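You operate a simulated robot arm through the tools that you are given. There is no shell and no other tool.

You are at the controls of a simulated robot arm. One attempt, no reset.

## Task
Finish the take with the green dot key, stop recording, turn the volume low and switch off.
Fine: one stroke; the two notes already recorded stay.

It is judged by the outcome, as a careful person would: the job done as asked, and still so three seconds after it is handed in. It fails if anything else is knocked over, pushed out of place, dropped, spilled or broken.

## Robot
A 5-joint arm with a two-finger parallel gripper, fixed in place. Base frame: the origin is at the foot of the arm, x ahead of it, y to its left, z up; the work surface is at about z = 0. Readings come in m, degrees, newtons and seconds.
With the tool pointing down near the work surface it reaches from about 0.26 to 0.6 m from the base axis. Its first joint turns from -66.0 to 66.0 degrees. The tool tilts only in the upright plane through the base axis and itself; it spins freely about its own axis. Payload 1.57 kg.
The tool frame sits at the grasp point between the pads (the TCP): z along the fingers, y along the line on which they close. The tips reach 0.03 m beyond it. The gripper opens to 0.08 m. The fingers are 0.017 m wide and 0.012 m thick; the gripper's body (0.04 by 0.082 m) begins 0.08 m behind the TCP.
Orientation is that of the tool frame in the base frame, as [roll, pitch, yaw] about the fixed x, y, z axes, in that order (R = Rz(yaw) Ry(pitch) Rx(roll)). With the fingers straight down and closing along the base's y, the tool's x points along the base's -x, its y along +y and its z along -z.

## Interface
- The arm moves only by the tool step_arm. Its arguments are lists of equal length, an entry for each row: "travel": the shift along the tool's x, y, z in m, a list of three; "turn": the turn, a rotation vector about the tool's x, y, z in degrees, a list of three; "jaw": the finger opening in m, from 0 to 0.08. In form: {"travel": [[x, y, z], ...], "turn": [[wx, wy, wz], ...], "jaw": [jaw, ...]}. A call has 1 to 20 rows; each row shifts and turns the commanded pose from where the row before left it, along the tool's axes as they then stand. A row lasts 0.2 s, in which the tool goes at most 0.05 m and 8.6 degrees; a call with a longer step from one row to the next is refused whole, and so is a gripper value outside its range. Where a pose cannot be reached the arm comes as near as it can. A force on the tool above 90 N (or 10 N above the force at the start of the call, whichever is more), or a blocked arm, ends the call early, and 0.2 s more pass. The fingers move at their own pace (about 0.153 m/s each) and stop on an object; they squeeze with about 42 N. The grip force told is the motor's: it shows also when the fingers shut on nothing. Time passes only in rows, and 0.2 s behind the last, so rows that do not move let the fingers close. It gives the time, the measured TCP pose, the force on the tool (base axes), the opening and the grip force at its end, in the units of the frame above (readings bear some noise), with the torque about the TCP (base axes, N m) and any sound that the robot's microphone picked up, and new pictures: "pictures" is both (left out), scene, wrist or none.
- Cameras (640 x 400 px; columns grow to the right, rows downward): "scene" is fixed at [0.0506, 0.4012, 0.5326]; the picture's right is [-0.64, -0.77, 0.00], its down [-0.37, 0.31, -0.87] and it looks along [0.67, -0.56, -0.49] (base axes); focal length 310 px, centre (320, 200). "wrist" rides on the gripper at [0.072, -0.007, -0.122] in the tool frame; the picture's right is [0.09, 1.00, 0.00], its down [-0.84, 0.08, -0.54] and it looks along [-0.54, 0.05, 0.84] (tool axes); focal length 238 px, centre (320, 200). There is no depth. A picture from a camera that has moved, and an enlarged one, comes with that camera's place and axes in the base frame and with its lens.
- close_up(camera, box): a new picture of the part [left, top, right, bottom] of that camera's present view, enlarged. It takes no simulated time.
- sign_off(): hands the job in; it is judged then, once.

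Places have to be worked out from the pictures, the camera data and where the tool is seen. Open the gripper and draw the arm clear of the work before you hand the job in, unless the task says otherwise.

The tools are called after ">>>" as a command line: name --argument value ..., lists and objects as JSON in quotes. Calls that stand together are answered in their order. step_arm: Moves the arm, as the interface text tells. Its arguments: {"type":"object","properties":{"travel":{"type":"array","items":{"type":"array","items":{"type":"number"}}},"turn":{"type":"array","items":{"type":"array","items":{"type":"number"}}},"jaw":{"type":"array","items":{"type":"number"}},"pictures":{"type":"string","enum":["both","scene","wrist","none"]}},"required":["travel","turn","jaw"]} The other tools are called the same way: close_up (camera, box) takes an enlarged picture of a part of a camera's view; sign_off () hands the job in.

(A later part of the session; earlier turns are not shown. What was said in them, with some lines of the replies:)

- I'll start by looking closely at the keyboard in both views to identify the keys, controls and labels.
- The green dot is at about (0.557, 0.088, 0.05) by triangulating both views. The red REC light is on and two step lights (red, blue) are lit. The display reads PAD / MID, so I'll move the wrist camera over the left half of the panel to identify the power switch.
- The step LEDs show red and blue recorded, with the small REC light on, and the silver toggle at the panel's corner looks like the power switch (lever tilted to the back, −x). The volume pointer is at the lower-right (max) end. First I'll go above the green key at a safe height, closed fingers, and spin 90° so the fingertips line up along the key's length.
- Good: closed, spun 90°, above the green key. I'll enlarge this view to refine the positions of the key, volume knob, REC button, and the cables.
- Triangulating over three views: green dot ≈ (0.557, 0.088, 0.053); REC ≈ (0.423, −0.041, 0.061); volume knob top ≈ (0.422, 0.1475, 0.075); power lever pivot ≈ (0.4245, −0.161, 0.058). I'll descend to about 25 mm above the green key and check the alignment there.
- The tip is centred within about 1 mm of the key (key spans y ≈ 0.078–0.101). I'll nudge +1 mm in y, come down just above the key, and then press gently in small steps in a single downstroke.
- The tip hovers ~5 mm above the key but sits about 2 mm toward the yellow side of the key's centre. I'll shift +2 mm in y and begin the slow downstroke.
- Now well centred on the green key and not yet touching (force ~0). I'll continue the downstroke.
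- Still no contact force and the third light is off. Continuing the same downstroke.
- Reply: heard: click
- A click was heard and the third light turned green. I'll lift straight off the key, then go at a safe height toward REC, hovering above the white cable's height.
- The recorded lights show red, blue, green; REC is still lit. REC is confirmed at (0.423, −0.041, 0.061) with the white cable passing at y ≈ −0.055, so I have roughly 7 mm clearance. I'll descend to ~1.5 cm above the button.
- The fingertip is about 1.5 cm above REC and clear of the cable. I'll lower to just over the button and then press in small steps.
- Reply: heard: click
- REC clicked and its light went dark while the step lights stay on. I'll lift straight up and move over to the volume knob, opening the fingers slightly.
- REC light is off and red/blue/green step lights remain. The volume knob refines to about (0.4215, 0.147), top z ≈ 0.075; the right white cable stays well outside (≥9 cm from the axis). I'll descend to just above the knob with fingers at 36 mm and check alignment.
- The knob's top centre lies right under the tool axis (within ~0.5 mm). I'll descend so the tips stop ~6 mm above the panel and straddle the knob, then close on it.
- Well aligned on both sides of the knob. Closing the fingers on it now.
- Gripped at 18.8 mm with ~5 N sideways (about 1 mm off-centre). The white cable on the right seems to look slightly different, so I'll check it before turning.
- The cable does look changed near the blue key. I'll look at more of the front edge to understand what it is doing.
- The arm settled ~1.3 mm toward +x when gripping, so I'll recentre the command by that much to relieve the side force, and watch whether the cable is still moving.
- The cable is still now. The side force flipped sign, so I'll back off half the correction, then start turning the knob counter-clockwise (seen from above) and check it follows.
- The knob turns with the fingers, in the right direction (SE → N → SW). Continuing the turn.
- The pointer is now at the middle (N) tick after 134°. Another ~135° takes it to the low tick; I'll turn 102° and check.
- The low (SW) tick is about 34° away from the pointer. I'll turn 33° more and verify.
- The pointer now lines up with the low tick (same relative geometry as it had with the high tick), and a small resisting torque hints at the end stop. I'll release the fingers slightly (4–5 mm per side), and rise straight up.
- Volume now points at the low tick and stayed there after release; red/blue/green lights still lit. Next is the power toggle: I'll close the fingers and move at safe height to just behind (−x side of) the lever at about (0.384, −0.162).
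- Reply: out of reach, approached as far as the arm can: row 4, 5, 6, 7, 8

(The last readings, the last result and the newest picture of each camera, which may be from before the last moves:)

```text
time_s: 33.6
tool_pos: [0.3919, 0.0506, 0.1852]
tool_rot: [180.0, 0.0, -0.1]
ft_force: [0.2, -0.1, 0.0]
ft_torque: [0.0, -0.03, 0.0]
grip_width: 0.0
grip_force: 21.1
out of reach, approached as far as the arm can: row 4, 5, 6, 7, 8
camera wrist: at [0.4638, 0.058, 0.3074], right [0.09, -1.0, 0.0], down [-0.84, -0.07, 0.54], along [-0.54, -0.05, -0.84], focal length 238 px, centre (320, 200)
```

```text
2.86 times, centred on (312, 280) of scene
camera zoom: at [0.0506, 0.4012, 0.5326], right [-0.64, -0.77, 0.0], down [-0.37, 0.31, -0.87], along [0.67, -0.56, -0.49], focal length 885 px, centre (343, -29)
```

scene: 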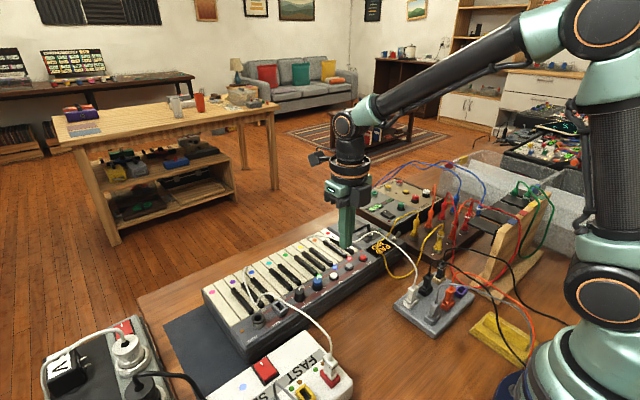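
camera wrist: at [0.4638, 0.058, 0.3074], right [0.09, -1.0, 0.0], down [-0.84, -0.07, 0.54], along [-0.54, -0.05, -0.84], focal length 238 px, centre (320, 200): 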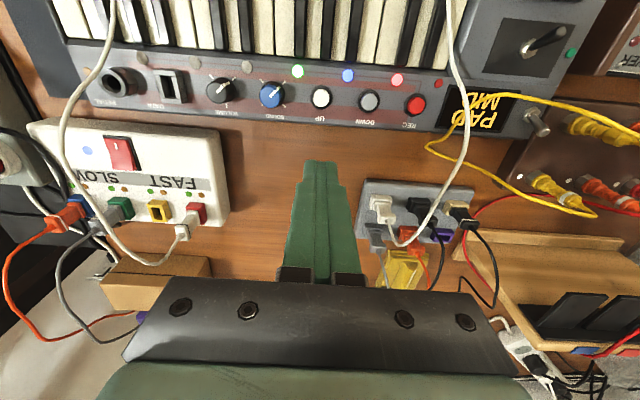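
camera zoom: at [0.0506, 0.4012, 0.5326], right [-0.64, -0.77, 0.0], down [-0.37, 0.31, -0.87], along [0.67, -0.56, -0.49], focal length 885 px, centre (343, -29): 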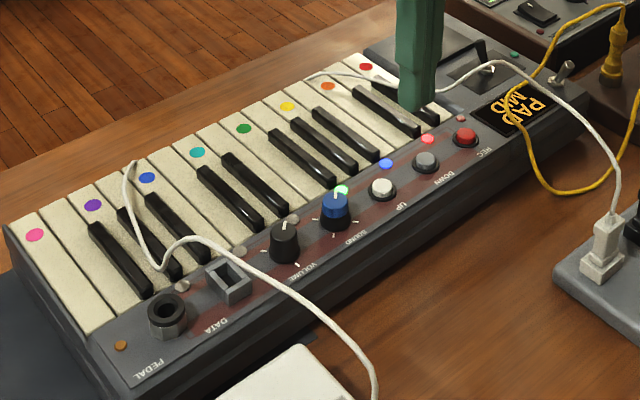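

The arm reported it couldn't follow: the wrist spin has hit its limit at this heading (tool stopped at y ≈ 0.05). I'll first raise for safety and see where it stands, then unwind the spin clockwise.

>>> step_arm --travel '[[0, 0, -0.035], [0, 0, -0.035]]' --turn '[[0, 0, 0], [0, 0, 0]]' --jaw '[0, 0]' --pictures "none"

```text
time_s: 34.2
tool_pos: [0.3898, 0.0519, 0.2562]
tool_rot: [-180.0, 0.1, -0.1]
ft_force: [-0.2, -1.0, 0.8]
ft_torque: [0.03, 0.02, 0.02]
grip_width: 0.0003
grip_force: 20.7
```

The commanded pose has been re-based to where the arm is. I'll unwind 270° clockwise here (safe height), back to the side-view orientation used for REC.

>>> step_arm --travel '[[0, 0, 0], [0, 0, 0], [0, 0, 0], [0, 0, 0], [0, 0, 0], [0, 0, 0], [0, 0, 0], [0, 0, 0], [0, 0, 0], [0, 0, 0], [0, 0, 0], [0, 0, 0], [0, 0, 0], [0, 0, 0], [0, 0, 0], [0, 0, 0], [0, 0, 0], [0, 0, 0], [0, 0, 0], [0, 0, 0]]' --turn '[[0, 0, 8.5], [0, 0, 8.5], [0, 0, 8.5], [0, 0, 8.5], [0, 0, 8.5], [0, 0, 8.5], [0, 0, 8.5], [0, 0, 8.5], [0, 0, 8.5], [0, 0, 8.5], [0, 0, 8.5], [0, 0, 8.5], [0, 0, 8.5], [0, 0, 8.5], [0, 0, 8.5], [0, 0, 8.5], [0, 0, 8.5], [0, 0, 8.5], [0, 0, 8.5], [0, 0, 8.5]]' --jaw '[0, 0, 0, 0, 0, 0, 0, 0, 0, 0, 0, 0, 0, 0, 0, 0, 0, 0, 0, 0]'

>>> close_up --camera "wrist" --box '[160, 40, 480, 240]'

```text
time_s: 38.4
tool_pos: [0.3915, 0.053, 0.2558]
tool_rot: [-180.0, 0.0, -170.1]
ft_force: [1.0, -0.1, -0.4]
ft_torque: [0.02, 0.0, 0.01]
grip_width: 0.0
grip_force: 21.1
camera wrist: at [0.3214, 0.0342, 0.3776], right [-0.26, 0.96, 0.0], down [0.81, 0.22, 0.54], along [0.52, 0.14, -0.84], focal length 238 px, centre (320, 200)
```

scene: 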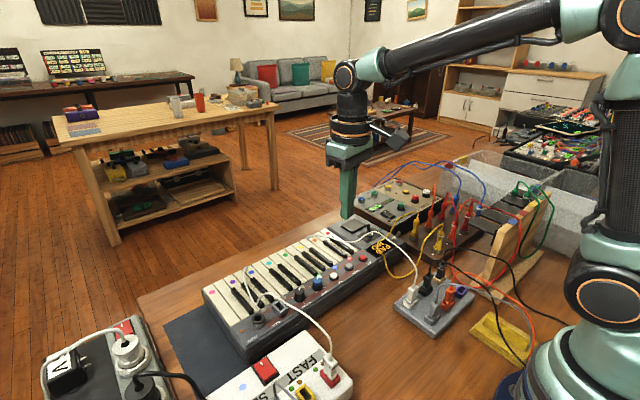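
wrist: 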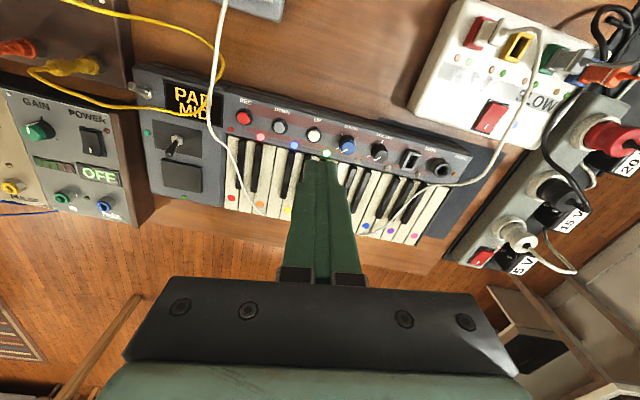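

```text
2.00 times, centred on (320, 140) of wrist
camera zoom: at [0.3214, 0.0342, 0.3776], right [-0.26, 0.96, 0.0], down [0.81, 0.22, 0.54], along [0.52, 0.14, -0.84], focal length 477 px, centre (320, 320)
```

zoom: 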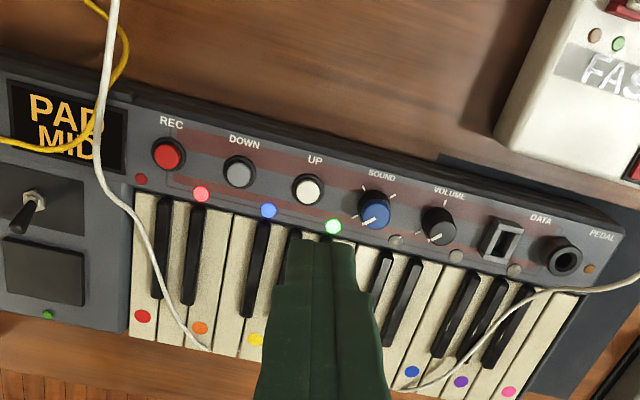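

Volume pointer reads low (same direction as the sound pointer at its lower-left tick). I'll finish unwinding the last 100° and move over to just behind the power lever at safe height.

>>> step_arm --travel '[[0, 0, 0], [0, 0, 0], [0, 0, 0], [0, 0, 0], [0, 0, 0], [0, 0, 0], [0, 0, 0], [0, 0, 0], [0, 0, 0], [0, 0, 0], [0, 0, 0], [0, 0, 0], [-0.0427, -0.001, 0], [-0.0427, -0.001, 0], [-0.0427, -0.001, 0], [-0.0427, -0.001, 0], [-0.0427, -0.001, 0], [0, 0, 0]]' --turn '[[0, 0, 8.333], [0, 0, 8.333], [0, 0, 8.333], [0, 0, 8.333], [0, 0, 8.333], [0, 0, 8.333], [0, 0, 8.333], [0, 0, 8.333], [0, 0, 8.333], [0, 0, 8.333], [0, 0, 8.333], [0, 0, 8.333], [0, 0, 0], [0, 0, 0], [0, 0, 0], [0, 0, 0], [0, 0, 0], [0, 0, 0]]' --jaw '[0, 0, 0, 0, 0, 0, 0, 0, 0, 0, 0, 0, 0, 0, 0, 0, 0, 0]'

>>> close_up --camera "wrist" --box '[240, 80, 400, 180]'

>>> close_up --camera "scene" --box '[330, 190, 458, 270]'

```text
time_s: 42.2
tool_pos: [0.3861, -0.1626, 0.2545]
tool_rot: [179.9, 0.1, 90.1]
ft_force: [-0.3, -0.7, 0.3]
ft_torque: [-0.02, 0.01, 0.0]
grip_width: 0.0
grip_force: 21.4
camera wrist: at [0.3789, -0.0896, 0.3769], right [1.0, 0.09, 0.0], down [0.08, -0.84, 0.54], along [0.05, -0.54, -0.84], focal length 238 px, centre (320, 200)
```

scene: 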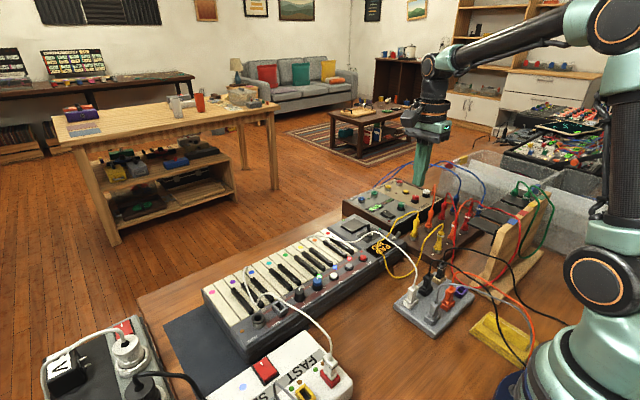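
wrist: 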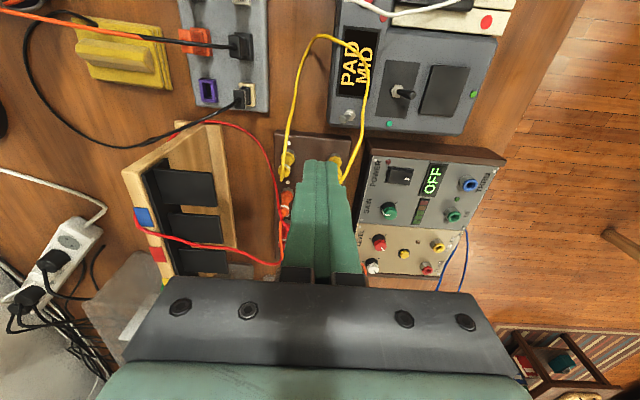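

```text
4.00 times, centred on (320, 130) of wrist
camera zoom: at [0.3789, -0.0896, 0.3769], right [1.0, 0.09, 0.0], down [0.08, -0.84, 0.54], along [0.05, -0.54, -0.84], focal length 953 px, centre (320, 480)
```

zoom: 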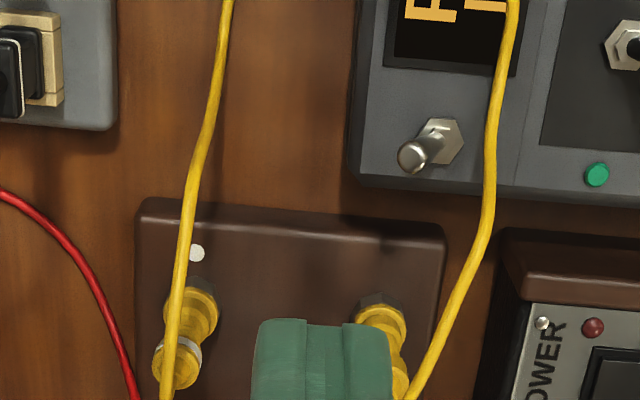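

```text
5.00 times, centred on (394, 230) of scene
camera zoom: at [0.0506, 0.4012, 0.5326], right [-0.64, -0.77, 0.0], down [-0.37, 0.31, -0.87], along [0.67, -0.56, -0.49], focal length 1549 px, centre (-50, 50)
```

zoom: 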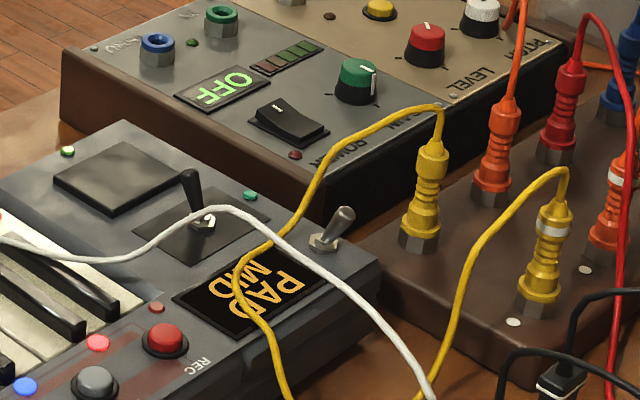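

The lever is confirmed: pivot ≈ (0.4245, −0.162, 0.058), ball tip ≈ (0.414, −0.163, 0.080), leaning to −x, and the yellow cable runs ~14 mm beyond the pivot in +x. I'll descend behind the lever with a gap of ~1 cm and check.

>>> step_arm --travel '[[-0.001, 0, 0.03], [0, 0, 0.035], [0, 0, 0.035], [0, 0, 0.0255], [0, 0, 0]]' --turn '[[0, 0, 0], [0, 0, 0], [0, 0, 0], [0, 0, 0], [0, 0, 0]]' --jaw '[0, 0, 0, 0, 0]'

>>> close_up --camera "wrist" --box '[240, 80, 432, 200]'

>>> close_up --camera "scene" --box '[330, 190, 458, 270]'

```text
time_s: 43.4
tool_pos: [0.3877, -0.164, 0.1291]
tool_rot: [180.0, 0.0, 90.0]
ft_force: [0.6, 0.7, -0.1]
ft_torque: [-0.02, -0.03, -0.04]
grip_width: 0.0
grip_force: 21.7
camera wrist: at [0.3808, -0.0906, 0.251], right [1.0, 0.09, 0.0], down [0.08, -0.84, 0.54], along [0.05, -0.54, -0.84], focal length 238 px, centre (320, 200)
```

scene: 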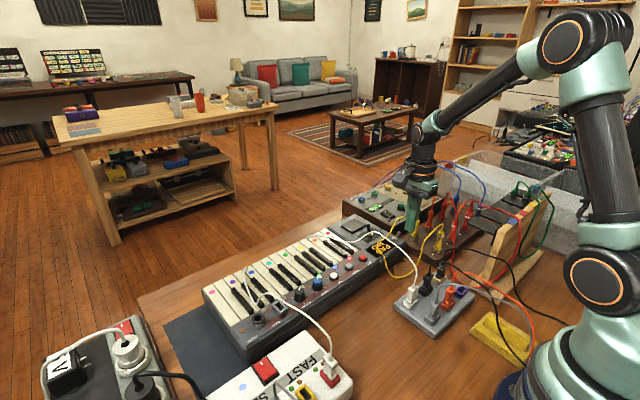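
wrist: 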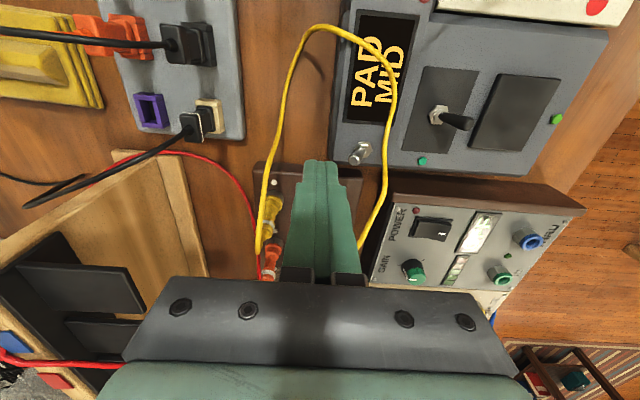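

```text
3.33 times, centred on (336, 140) of wrist
camera zoom: at [0.3808, -0.0906, 0.251], right [1.0, 0.09, 0.0], down [0.08, -0.84, 0.54], along [0.05, -0.54, -0.84], focal length 794 px, centre (267, 400)
```

zoom: 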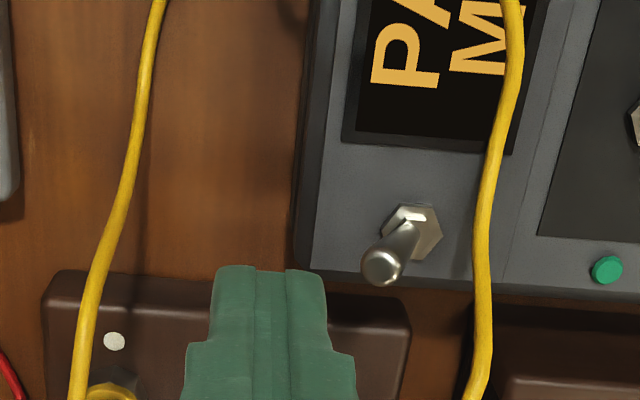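

```text
5.00 times, centred on (394, 230) of scene
camera zoom: at [0.0506, 0.4012, 0.5326], right [-0.64, -0.77, 0.0], down [-0.37, 0.31, -0.87], along [0.67, -0.56, -0.49], focal length 1549 px, centre (-50, 50)
```

zoom: 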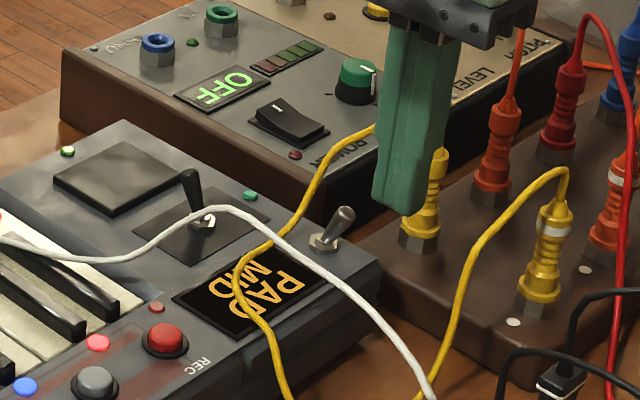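

Still clear of both cables. I'll lower the last ~3 cm so the fingertip bottom is at z ≈ 0.068, behind the lever.

>>> step_arm --travel '[[0, 0, 0.016], [0, 0, 0.016], [0, 0, 0]]' --turn '[[0, 0, 0], [0, 0, 0], [0, 0, 0]]' --jaw '[0, 0, 0]'

>>> close_up --camera "wrist" --box '[240, 80, 432, 200]'

>>> close_up --camera "scene" --box '[330, 190, 458, 270]'

```text
time_s: 44.2
tool_pos: [0.3873, -0.1623, 0.0976]
tool_rot: [-180.0, 0.0, 90.1]
ft_force: [-0.5, 0.1, -0.3]
ft_torque: [-0.02, -0.02, 0.02]
grip_width: 0.0
grip_force: 21.4
camera wrist: at [0.3797, -0.0897, 0.2203], right [1.0, 0.09, 0.0], down [0.08, -0.84, 0.54], along [0.05, -0.54, -0.84], focal length 238 px, centre (320, 200)
```

scene: 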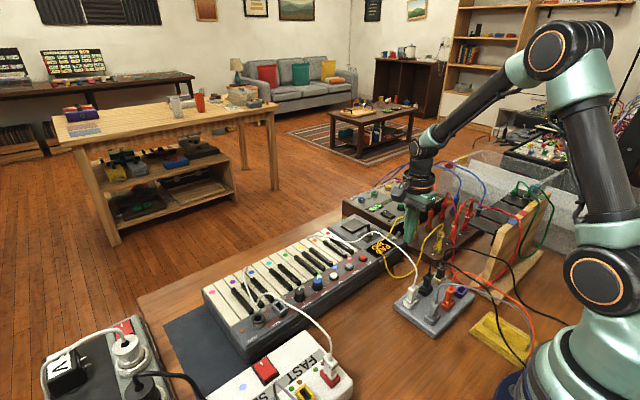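
wrist: 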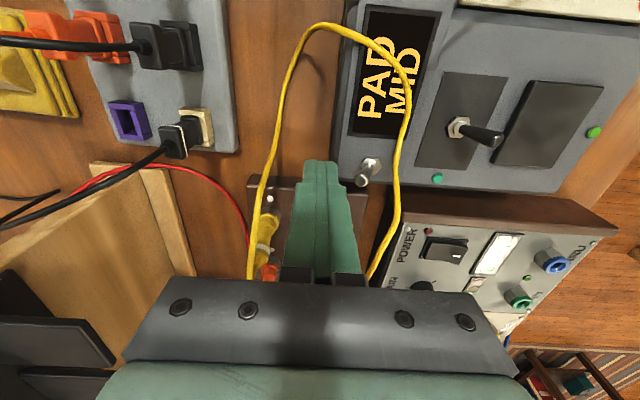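

```text
3.33 times, centred on (336, 140) of wrist
camera zoom: at [0.3797, -0.0897, 0.2203], right [1.0, 0.09, 0.0], down [0.08, -0.84, 0.54], along [0.05, -0.54, -0.84], focal length 794 px, centre (267, 400)
```

zoom: 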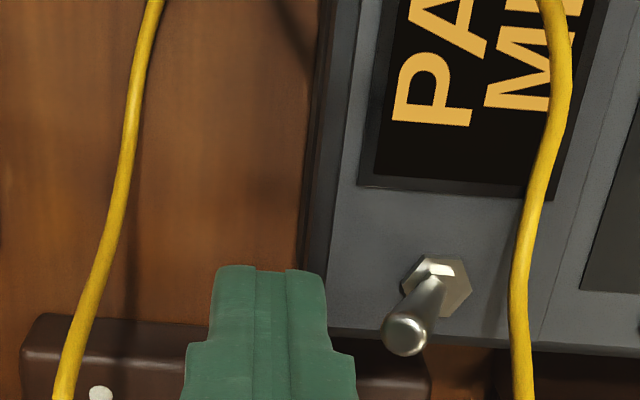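

```text
5.00 times, centred on (394, 230) of scene
camera zoom: at [0.0506, 0.4012, 0.5326], right [-0.64, -0.77, 0.0], down [-0.37, 0.31, -0.87], along [0.67, -0.56, -0.49], focal length 1549 px, centre (-50, 50)
```

zoom: 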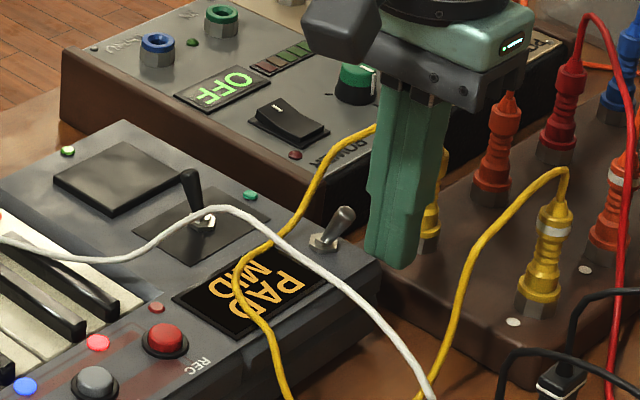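

Aligned behind the lever with ~1 cm gap. Now pushing gently in +x toward the lever, up to near its upright position, then checking.

>>> step_arm --travel '[[0, 0.005, 0], [0, 0.005, 0], [0, 0.003, 0], [0, 0.003, 0], [0, 0.003, 0], [0, 0, 0]]' --turn '[[0, 0, 0], [0, 0, 0], [0, 0, 0], [0, 0, 0], [0, 0, 0], [0, 0, 0]]' --jaw '[0, 0, 0, 0, 0, 0]'

>>> close_up --camera "wrist" --box '[240, 80, 432, 200]'

>>> close_up --camera "scene" --box '[330, 190, 458, 270]'

```text
time_s: 45.6
tool_pos: [0.4051, -0.163, 0.0978]
tool_rot: [-179.9, 0.0, 90.0]
ft_force: [0.1, 0.9, 0.5]
ft_torque: [0.03, -0.01, -0.02]
grip_width: 0.0
grip_force: 21.8
camera wrist: at [0.3984, -0.0903, 0.2206], right [1.0, 0.09, 0.0], down [0.08, -0.84, 0.54], along [0.05, -0.54, -0.84], focal length 238 px, centre (320, 200)
```

scene: 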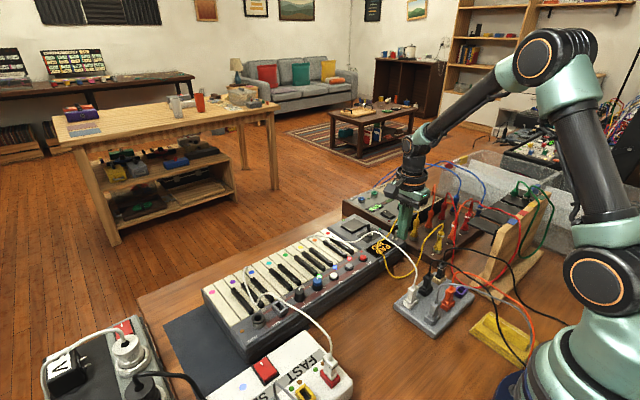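
wrist: 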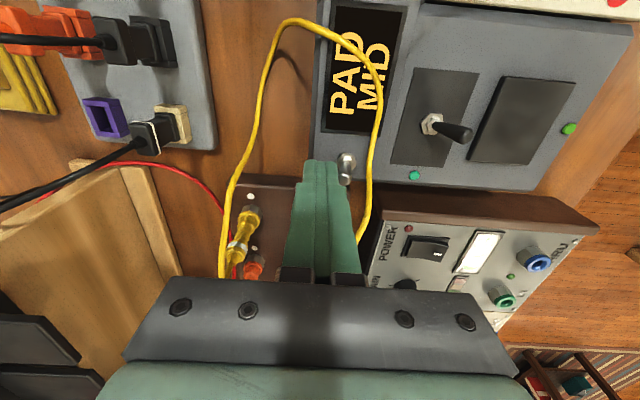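

```text
3.33 times, centred on (336, 140) of wrist
camera zoom: at [0.3984, -0.0903, 0.2206], right [1.0, 0.09, 0.0], down [0.08, -0.84, 0.54], along [0.05, -0.54, -0.84], focal length 794 px, centre (267, 400)
```

zoom: 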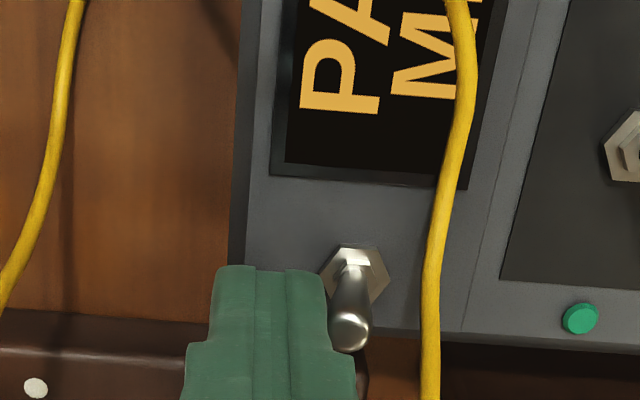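

```text
5.00 times, centred on (394, 230) of scene
camera zoom: at [0.0506, 0.4012, 0.5326], right [-0.64, -0.77, 0.0], down [-0.37, 0.31, -0.87], along [0.67, -0.56, -0.49], focal length 1549 px, centre (-50, 50)
```

zoom: 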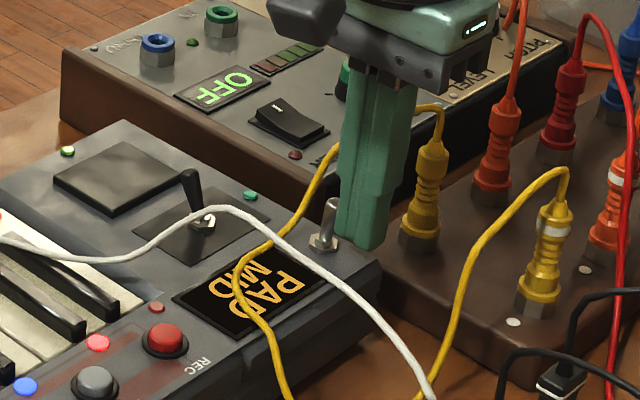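

The lever is nearly upright and following with almost no force; display still on. Pushing a few more millimetres past centre, still short of the yellow cable.

>>> step_arm --travel '[[0, 0.002, 0], [0, 0.002, 0], [0, 0.002, 0], [0, 0, 0]]' --turn '[[0, 0, 0], [0, 0, 0], [0, 0, 0], [0, 0, 0]]' --jaw '[0, 0, 0, 0]'

>>> close_up --camera "wrist" --box '[240, 80, 432, 200]'

>>> close_up --camera "scene" --box '[330, 190, 458, 270]'

```text
time_s: 46.6
tool_pos: [0.412, -0.1617, 0.0987]
tool_rot: [180.0, 0.0, 90.2]
ft_force: [-0.3, -0.5, 0.3]
ft_torque: [-0.02, -0.02, -0.01]
grip_width: 0.0
grip_force: 21.6
heard: click
camera wrist: at [0.405, -0.0897, 0.221], right [1.0, 0.09, 0.0], down [0.08, -0.84, 0.54], along [0.05, -0.54, -0.84], focal length 238 px, centre (320, 200)
```

scene: 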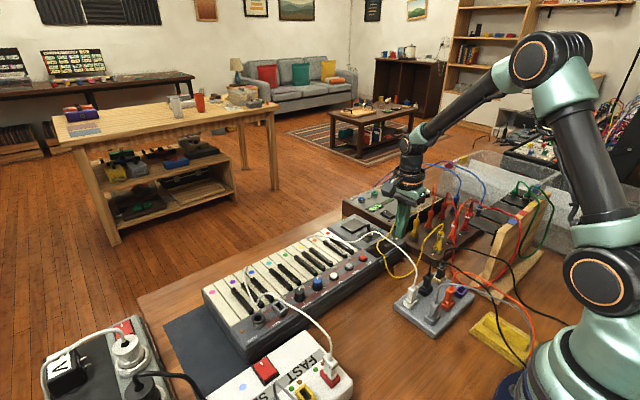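
wrist: 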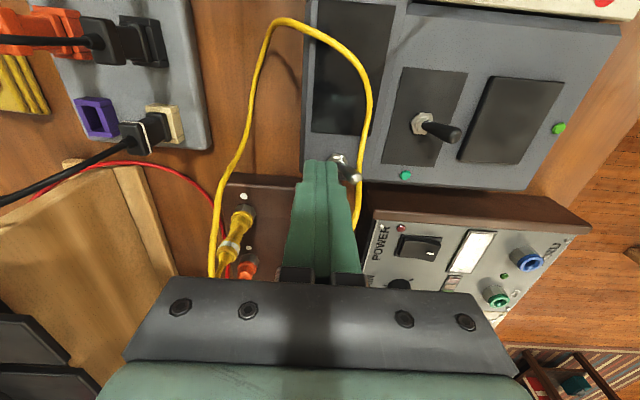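

```text
3.33 times, centred on (336, 140) of wrist
camera zoom: at [0.405, -0.0897, 0.221], right [1.0, 0.09, 0.0], down [0.08, -0.84, 0.54], along [0.05, -0.54, -0.84], focal length 794 px, centre (267, 400)
```

zoom: 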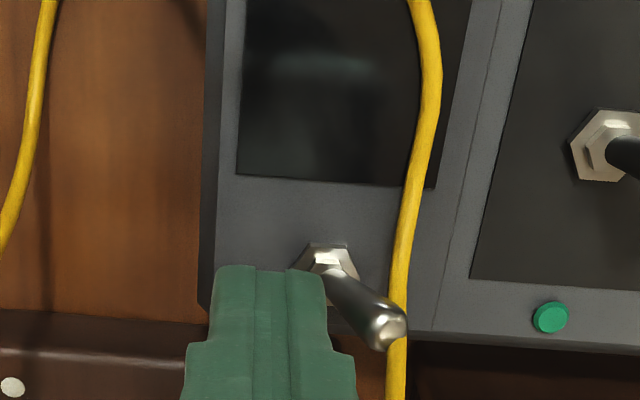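

```text
5.00 times, centred on (394, 230) of scene
camera zoom: at [0.0506, 0.4012, 0.5326], right [-0.64, -0.77, 0.0], down [-0.37, 0.31, -0.87], along [0.67, -0.56, -0.49], focal length 1549 px, centre (-50, 50)
```

zoom: 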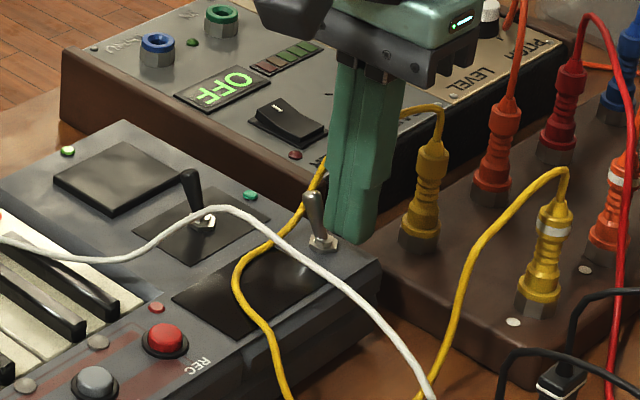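

The switch clicked over, the display and lights went dark. I'll back the finger off in −x, rise straight up, and then check everything.

>>> step_arm --travel '[[0, -0.008, 0], [0, -0.01, 0], [0, -0.008, 0], [0, 0, -0.03], [0, 0, -0.045], [0, 0, -0.045], [0, 0, -0.045], [0, 0, -0.045], [0, 0, 0]]' --turn '[[0, 0, 0], [0, 0, 0], [0, 0, 0], [0, 0, 0], [0, 0, 0], [0, 0, 0], [0, 0, 0], [0, 0, 0], [0, 0, 0]]' --jaw '[0, 0, 0, 0, 0, 0, 0, 0, 0]'

>>> close_up --camera "scene" --box '[330, 190, 458, 270]'

>>> close_up --camera "scene" --box '[200, 210, 424, 350]'

```text
time_s: 48.6
tool_pos: [0.3872, -0.1648, 0.3093]
tool_rot: [-180.0, -0.1, 90.1]
ft_force: [0.0, -0.2, 0.9]
ft_torque: [0.04, 0.03, 0.04]
grip_width: 0.0002
grip_force: 21.2
camera wrist: at [0.3793, -0.0918, 0.4318], right [1.0, 0.09, 0.0], down [0.08, -0.84, 0.54], along [0.05, -0.54, -0.84], focal length 238 px, centre (320, 200)
```

scene: 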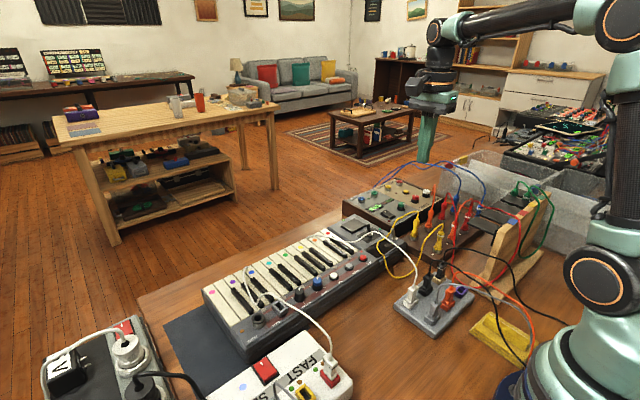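
wrist: 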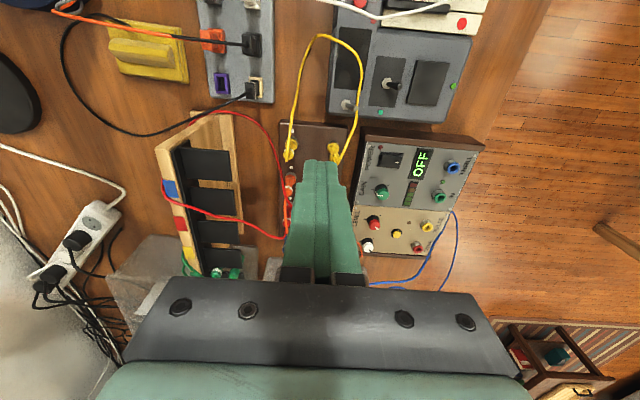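

```text
5.00 times, centred on (394, 230) of scene
camera zoom: at [0.0506, 0.4012, 0.5326], right [-0.64, -0.77, 0.0], down [-0.37, 0.31, -0.87], along [0.67, -0.56, -0.49], focal length 1549 px, centre (-50, 50)
```

zoom: 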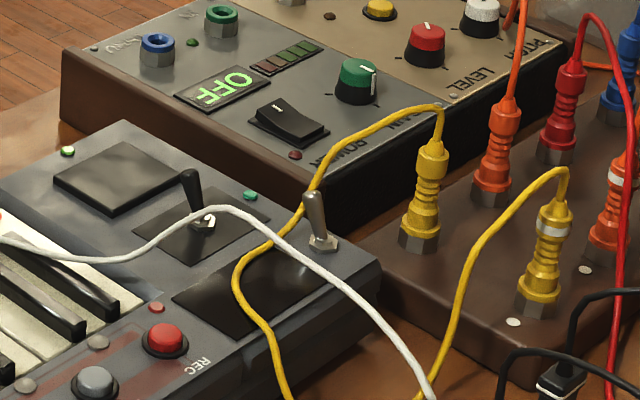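

```text
2.86 times, centred on (312, 280) of scene
camera zoom: at [0.0506, 0.4012, 0.5326], right [-0.64, -0.77, 0.0], down [-0.37, 0.31, -0.87], along [0.67, -0.56, -0.49], focal length 885 px, centre (343, -29)
```

zoom: 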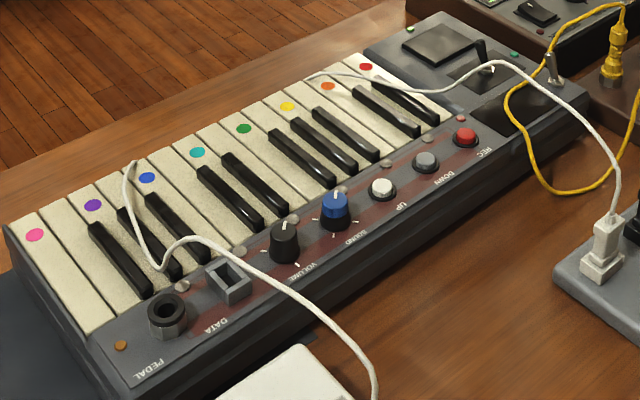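

Lever stays in the off position, display and lights dark, volume at low, nothing displaced. I'll return to the starting pose, open the gripper, and compare with the initial picture before handing in.

>>> step_arm --travel '[[0, 0, 0], [0, 0, 0], [0, 0, 0], [0, 0, 0], [0, 0, 0], [0, 0, 0], [0, 0, 0], [0, 0, 0], [0, 0, 0], [0, 0, 0], [0, 0, 0], [-0.0116, 0.0454, -0.004], [-0.0116, 0.0454, -0.004], [-0.0116, 0.0454, -0.004], [-0.0116, 0.0454, -0.004], [-0.0116, 0.0454, -0.004], [0, 0, 0]]' --turn '[[0, 0, -8.18], [0, 0, -8.18], [0, 0, -8.18], [0, 0, -8.18], [0, 0, -8.18], [0, 0, -8.18], [0, 0, -8.18], [0, 0, -8.18], [0, 0, -8.18], [0, 0, -8.18], [0, 0, -8.2], [0, 0, 0], [0, 0, 0], [0, 0, 0], [0, 0, 0], [0, 0, 0], [0, 0, 0]]' --jaw '[0, 0, 0, 0, 0, 0, 0, 0, 0, 0, 0, 0, 0, 0.08, 0.08, 0.08, 0.08]'

>>> close_up --camera "wrist" --box '[150, 30, 470, 230]'

>>> close_up --camera "wrist" --box '[230, 60, 390, 160]'

>>> close_up --camera "wrist" --box '[320, 60, 480, 160]'

```text
time_s: 52.2
tool_pos: [0.4433, 0.0637, 0.3282]
tool_rot: [180.0, 0.0, -179.9]
ft_force: [-0.8, -0.6, 0.3]
ft_torque: [-0.03, 0.02, 0.01]
grip_width: 0.0801
grip_force: 0.0
camera wrist: at [0.3714, 0.0578, 0.4508], right [-0.09, 1.0, 0.0], down [0.84, 0.08, 0.54], along [0.54, 0.05, -0.84], focal length 238 px, centre (320, 200)
```

scene: 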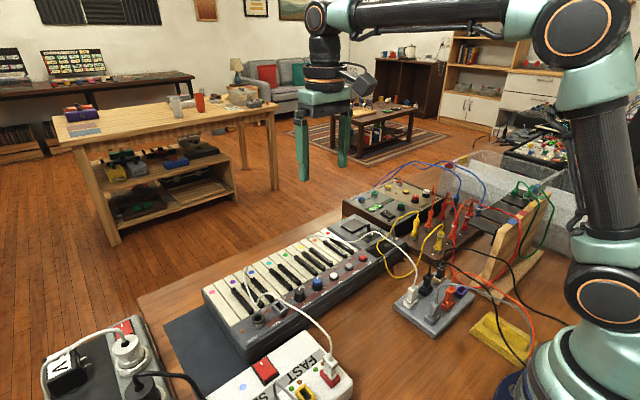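
wrist: 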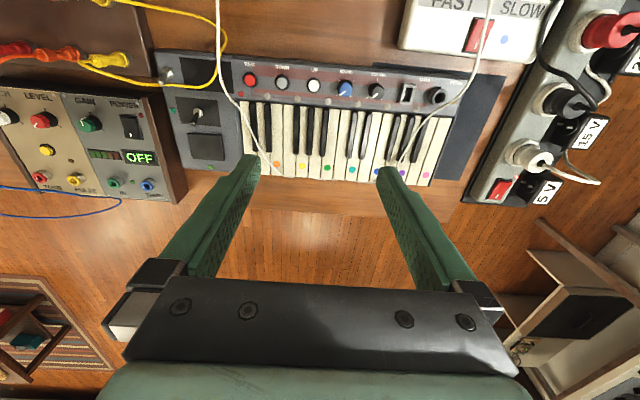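

```text
2.00 times, centred on (310, 130) of wrist
camera zoom: at [0.3714, 0.0578, 0.4508], right [-0.09, 1.0, 0.0], down [0.84, 0.08, 0.54], along [0.54, 0.05, -0.84], focal length 477 px, centre (340, 340)
```

zoom: 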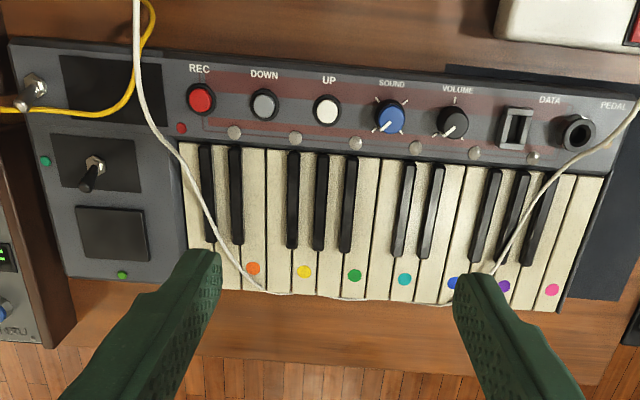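

```text
4.00 times, centred on (310, 110) of wrist
camera zoom: at [0.3714, 0.0578, 0.4508], right [-0.09, 1.0, 0.0], down [0.84, 0.08, 0.54], along [0.54, 0.05, -0.84], focal length 953 px, centre (360, 560)
```

zoom: 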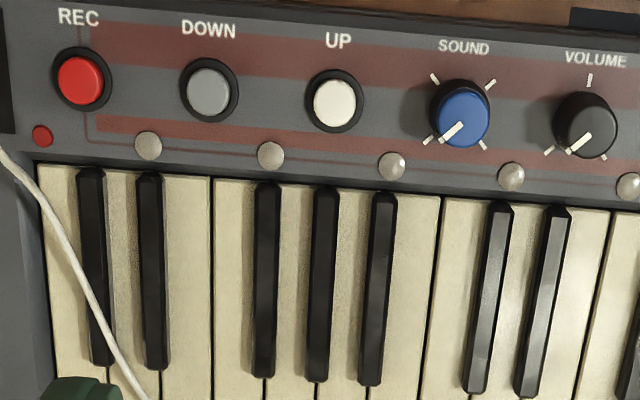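

```text
4.00 times, centred on (400, 110) of wrist
camera zoom: at [0.3714, 0.0578, 0.4508], right [-0.09, 1.0, 0.0], down [0.84, 0.08, 0.54], along [0.54, 0.05, -0.84], focal length 953 px, centre (0, 560)
```

zoom: 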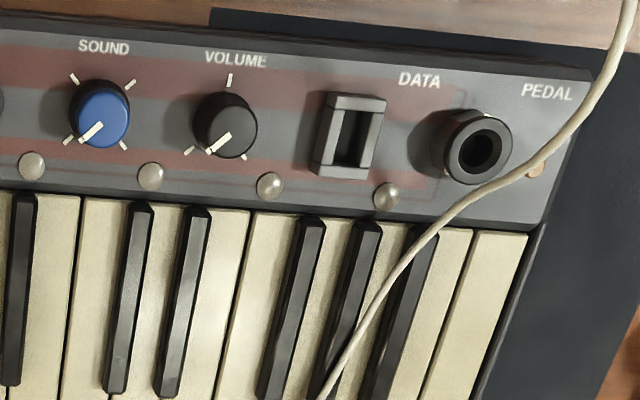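

Everything is done. The green note was added, REC is off, and the volume pointer sits at its low tick. The power lever is flipped with the display dark, and the keyboard and surroundings are where they were. The gripper is open and the arm is clear, so I'm handing in.

>>> sign_off

```text
The job is handed in.
```

The job is handed in: the take is finished, recording is stopped, the volume is low and the keyboard is off.

- **Green dot key:** one press, with a click. The third step light turned green next to the red and blue ones already recorded.
- **Recording:** one press of REC, with a click. The REC light went out and the red, blue and green lights stayed on.
- **Volume:** turned from the high tick to the low tick, and it stayed there after I let go.
- **Power:** the silver lever on the corner of the panel clicked over. The display and all the step lights went dark, so I couldn't check the three notes again after that.

The slack in the white cable lying over the keys shifted around the time I gripped the volume knob. It now runs along the front edge of the keys instead of a little in front of them. I didn't see the arm touch it, and I left it there. Everything else looked in place in the final pictures.

The gripper is open and the arm is back at its starting position, clear of the work.
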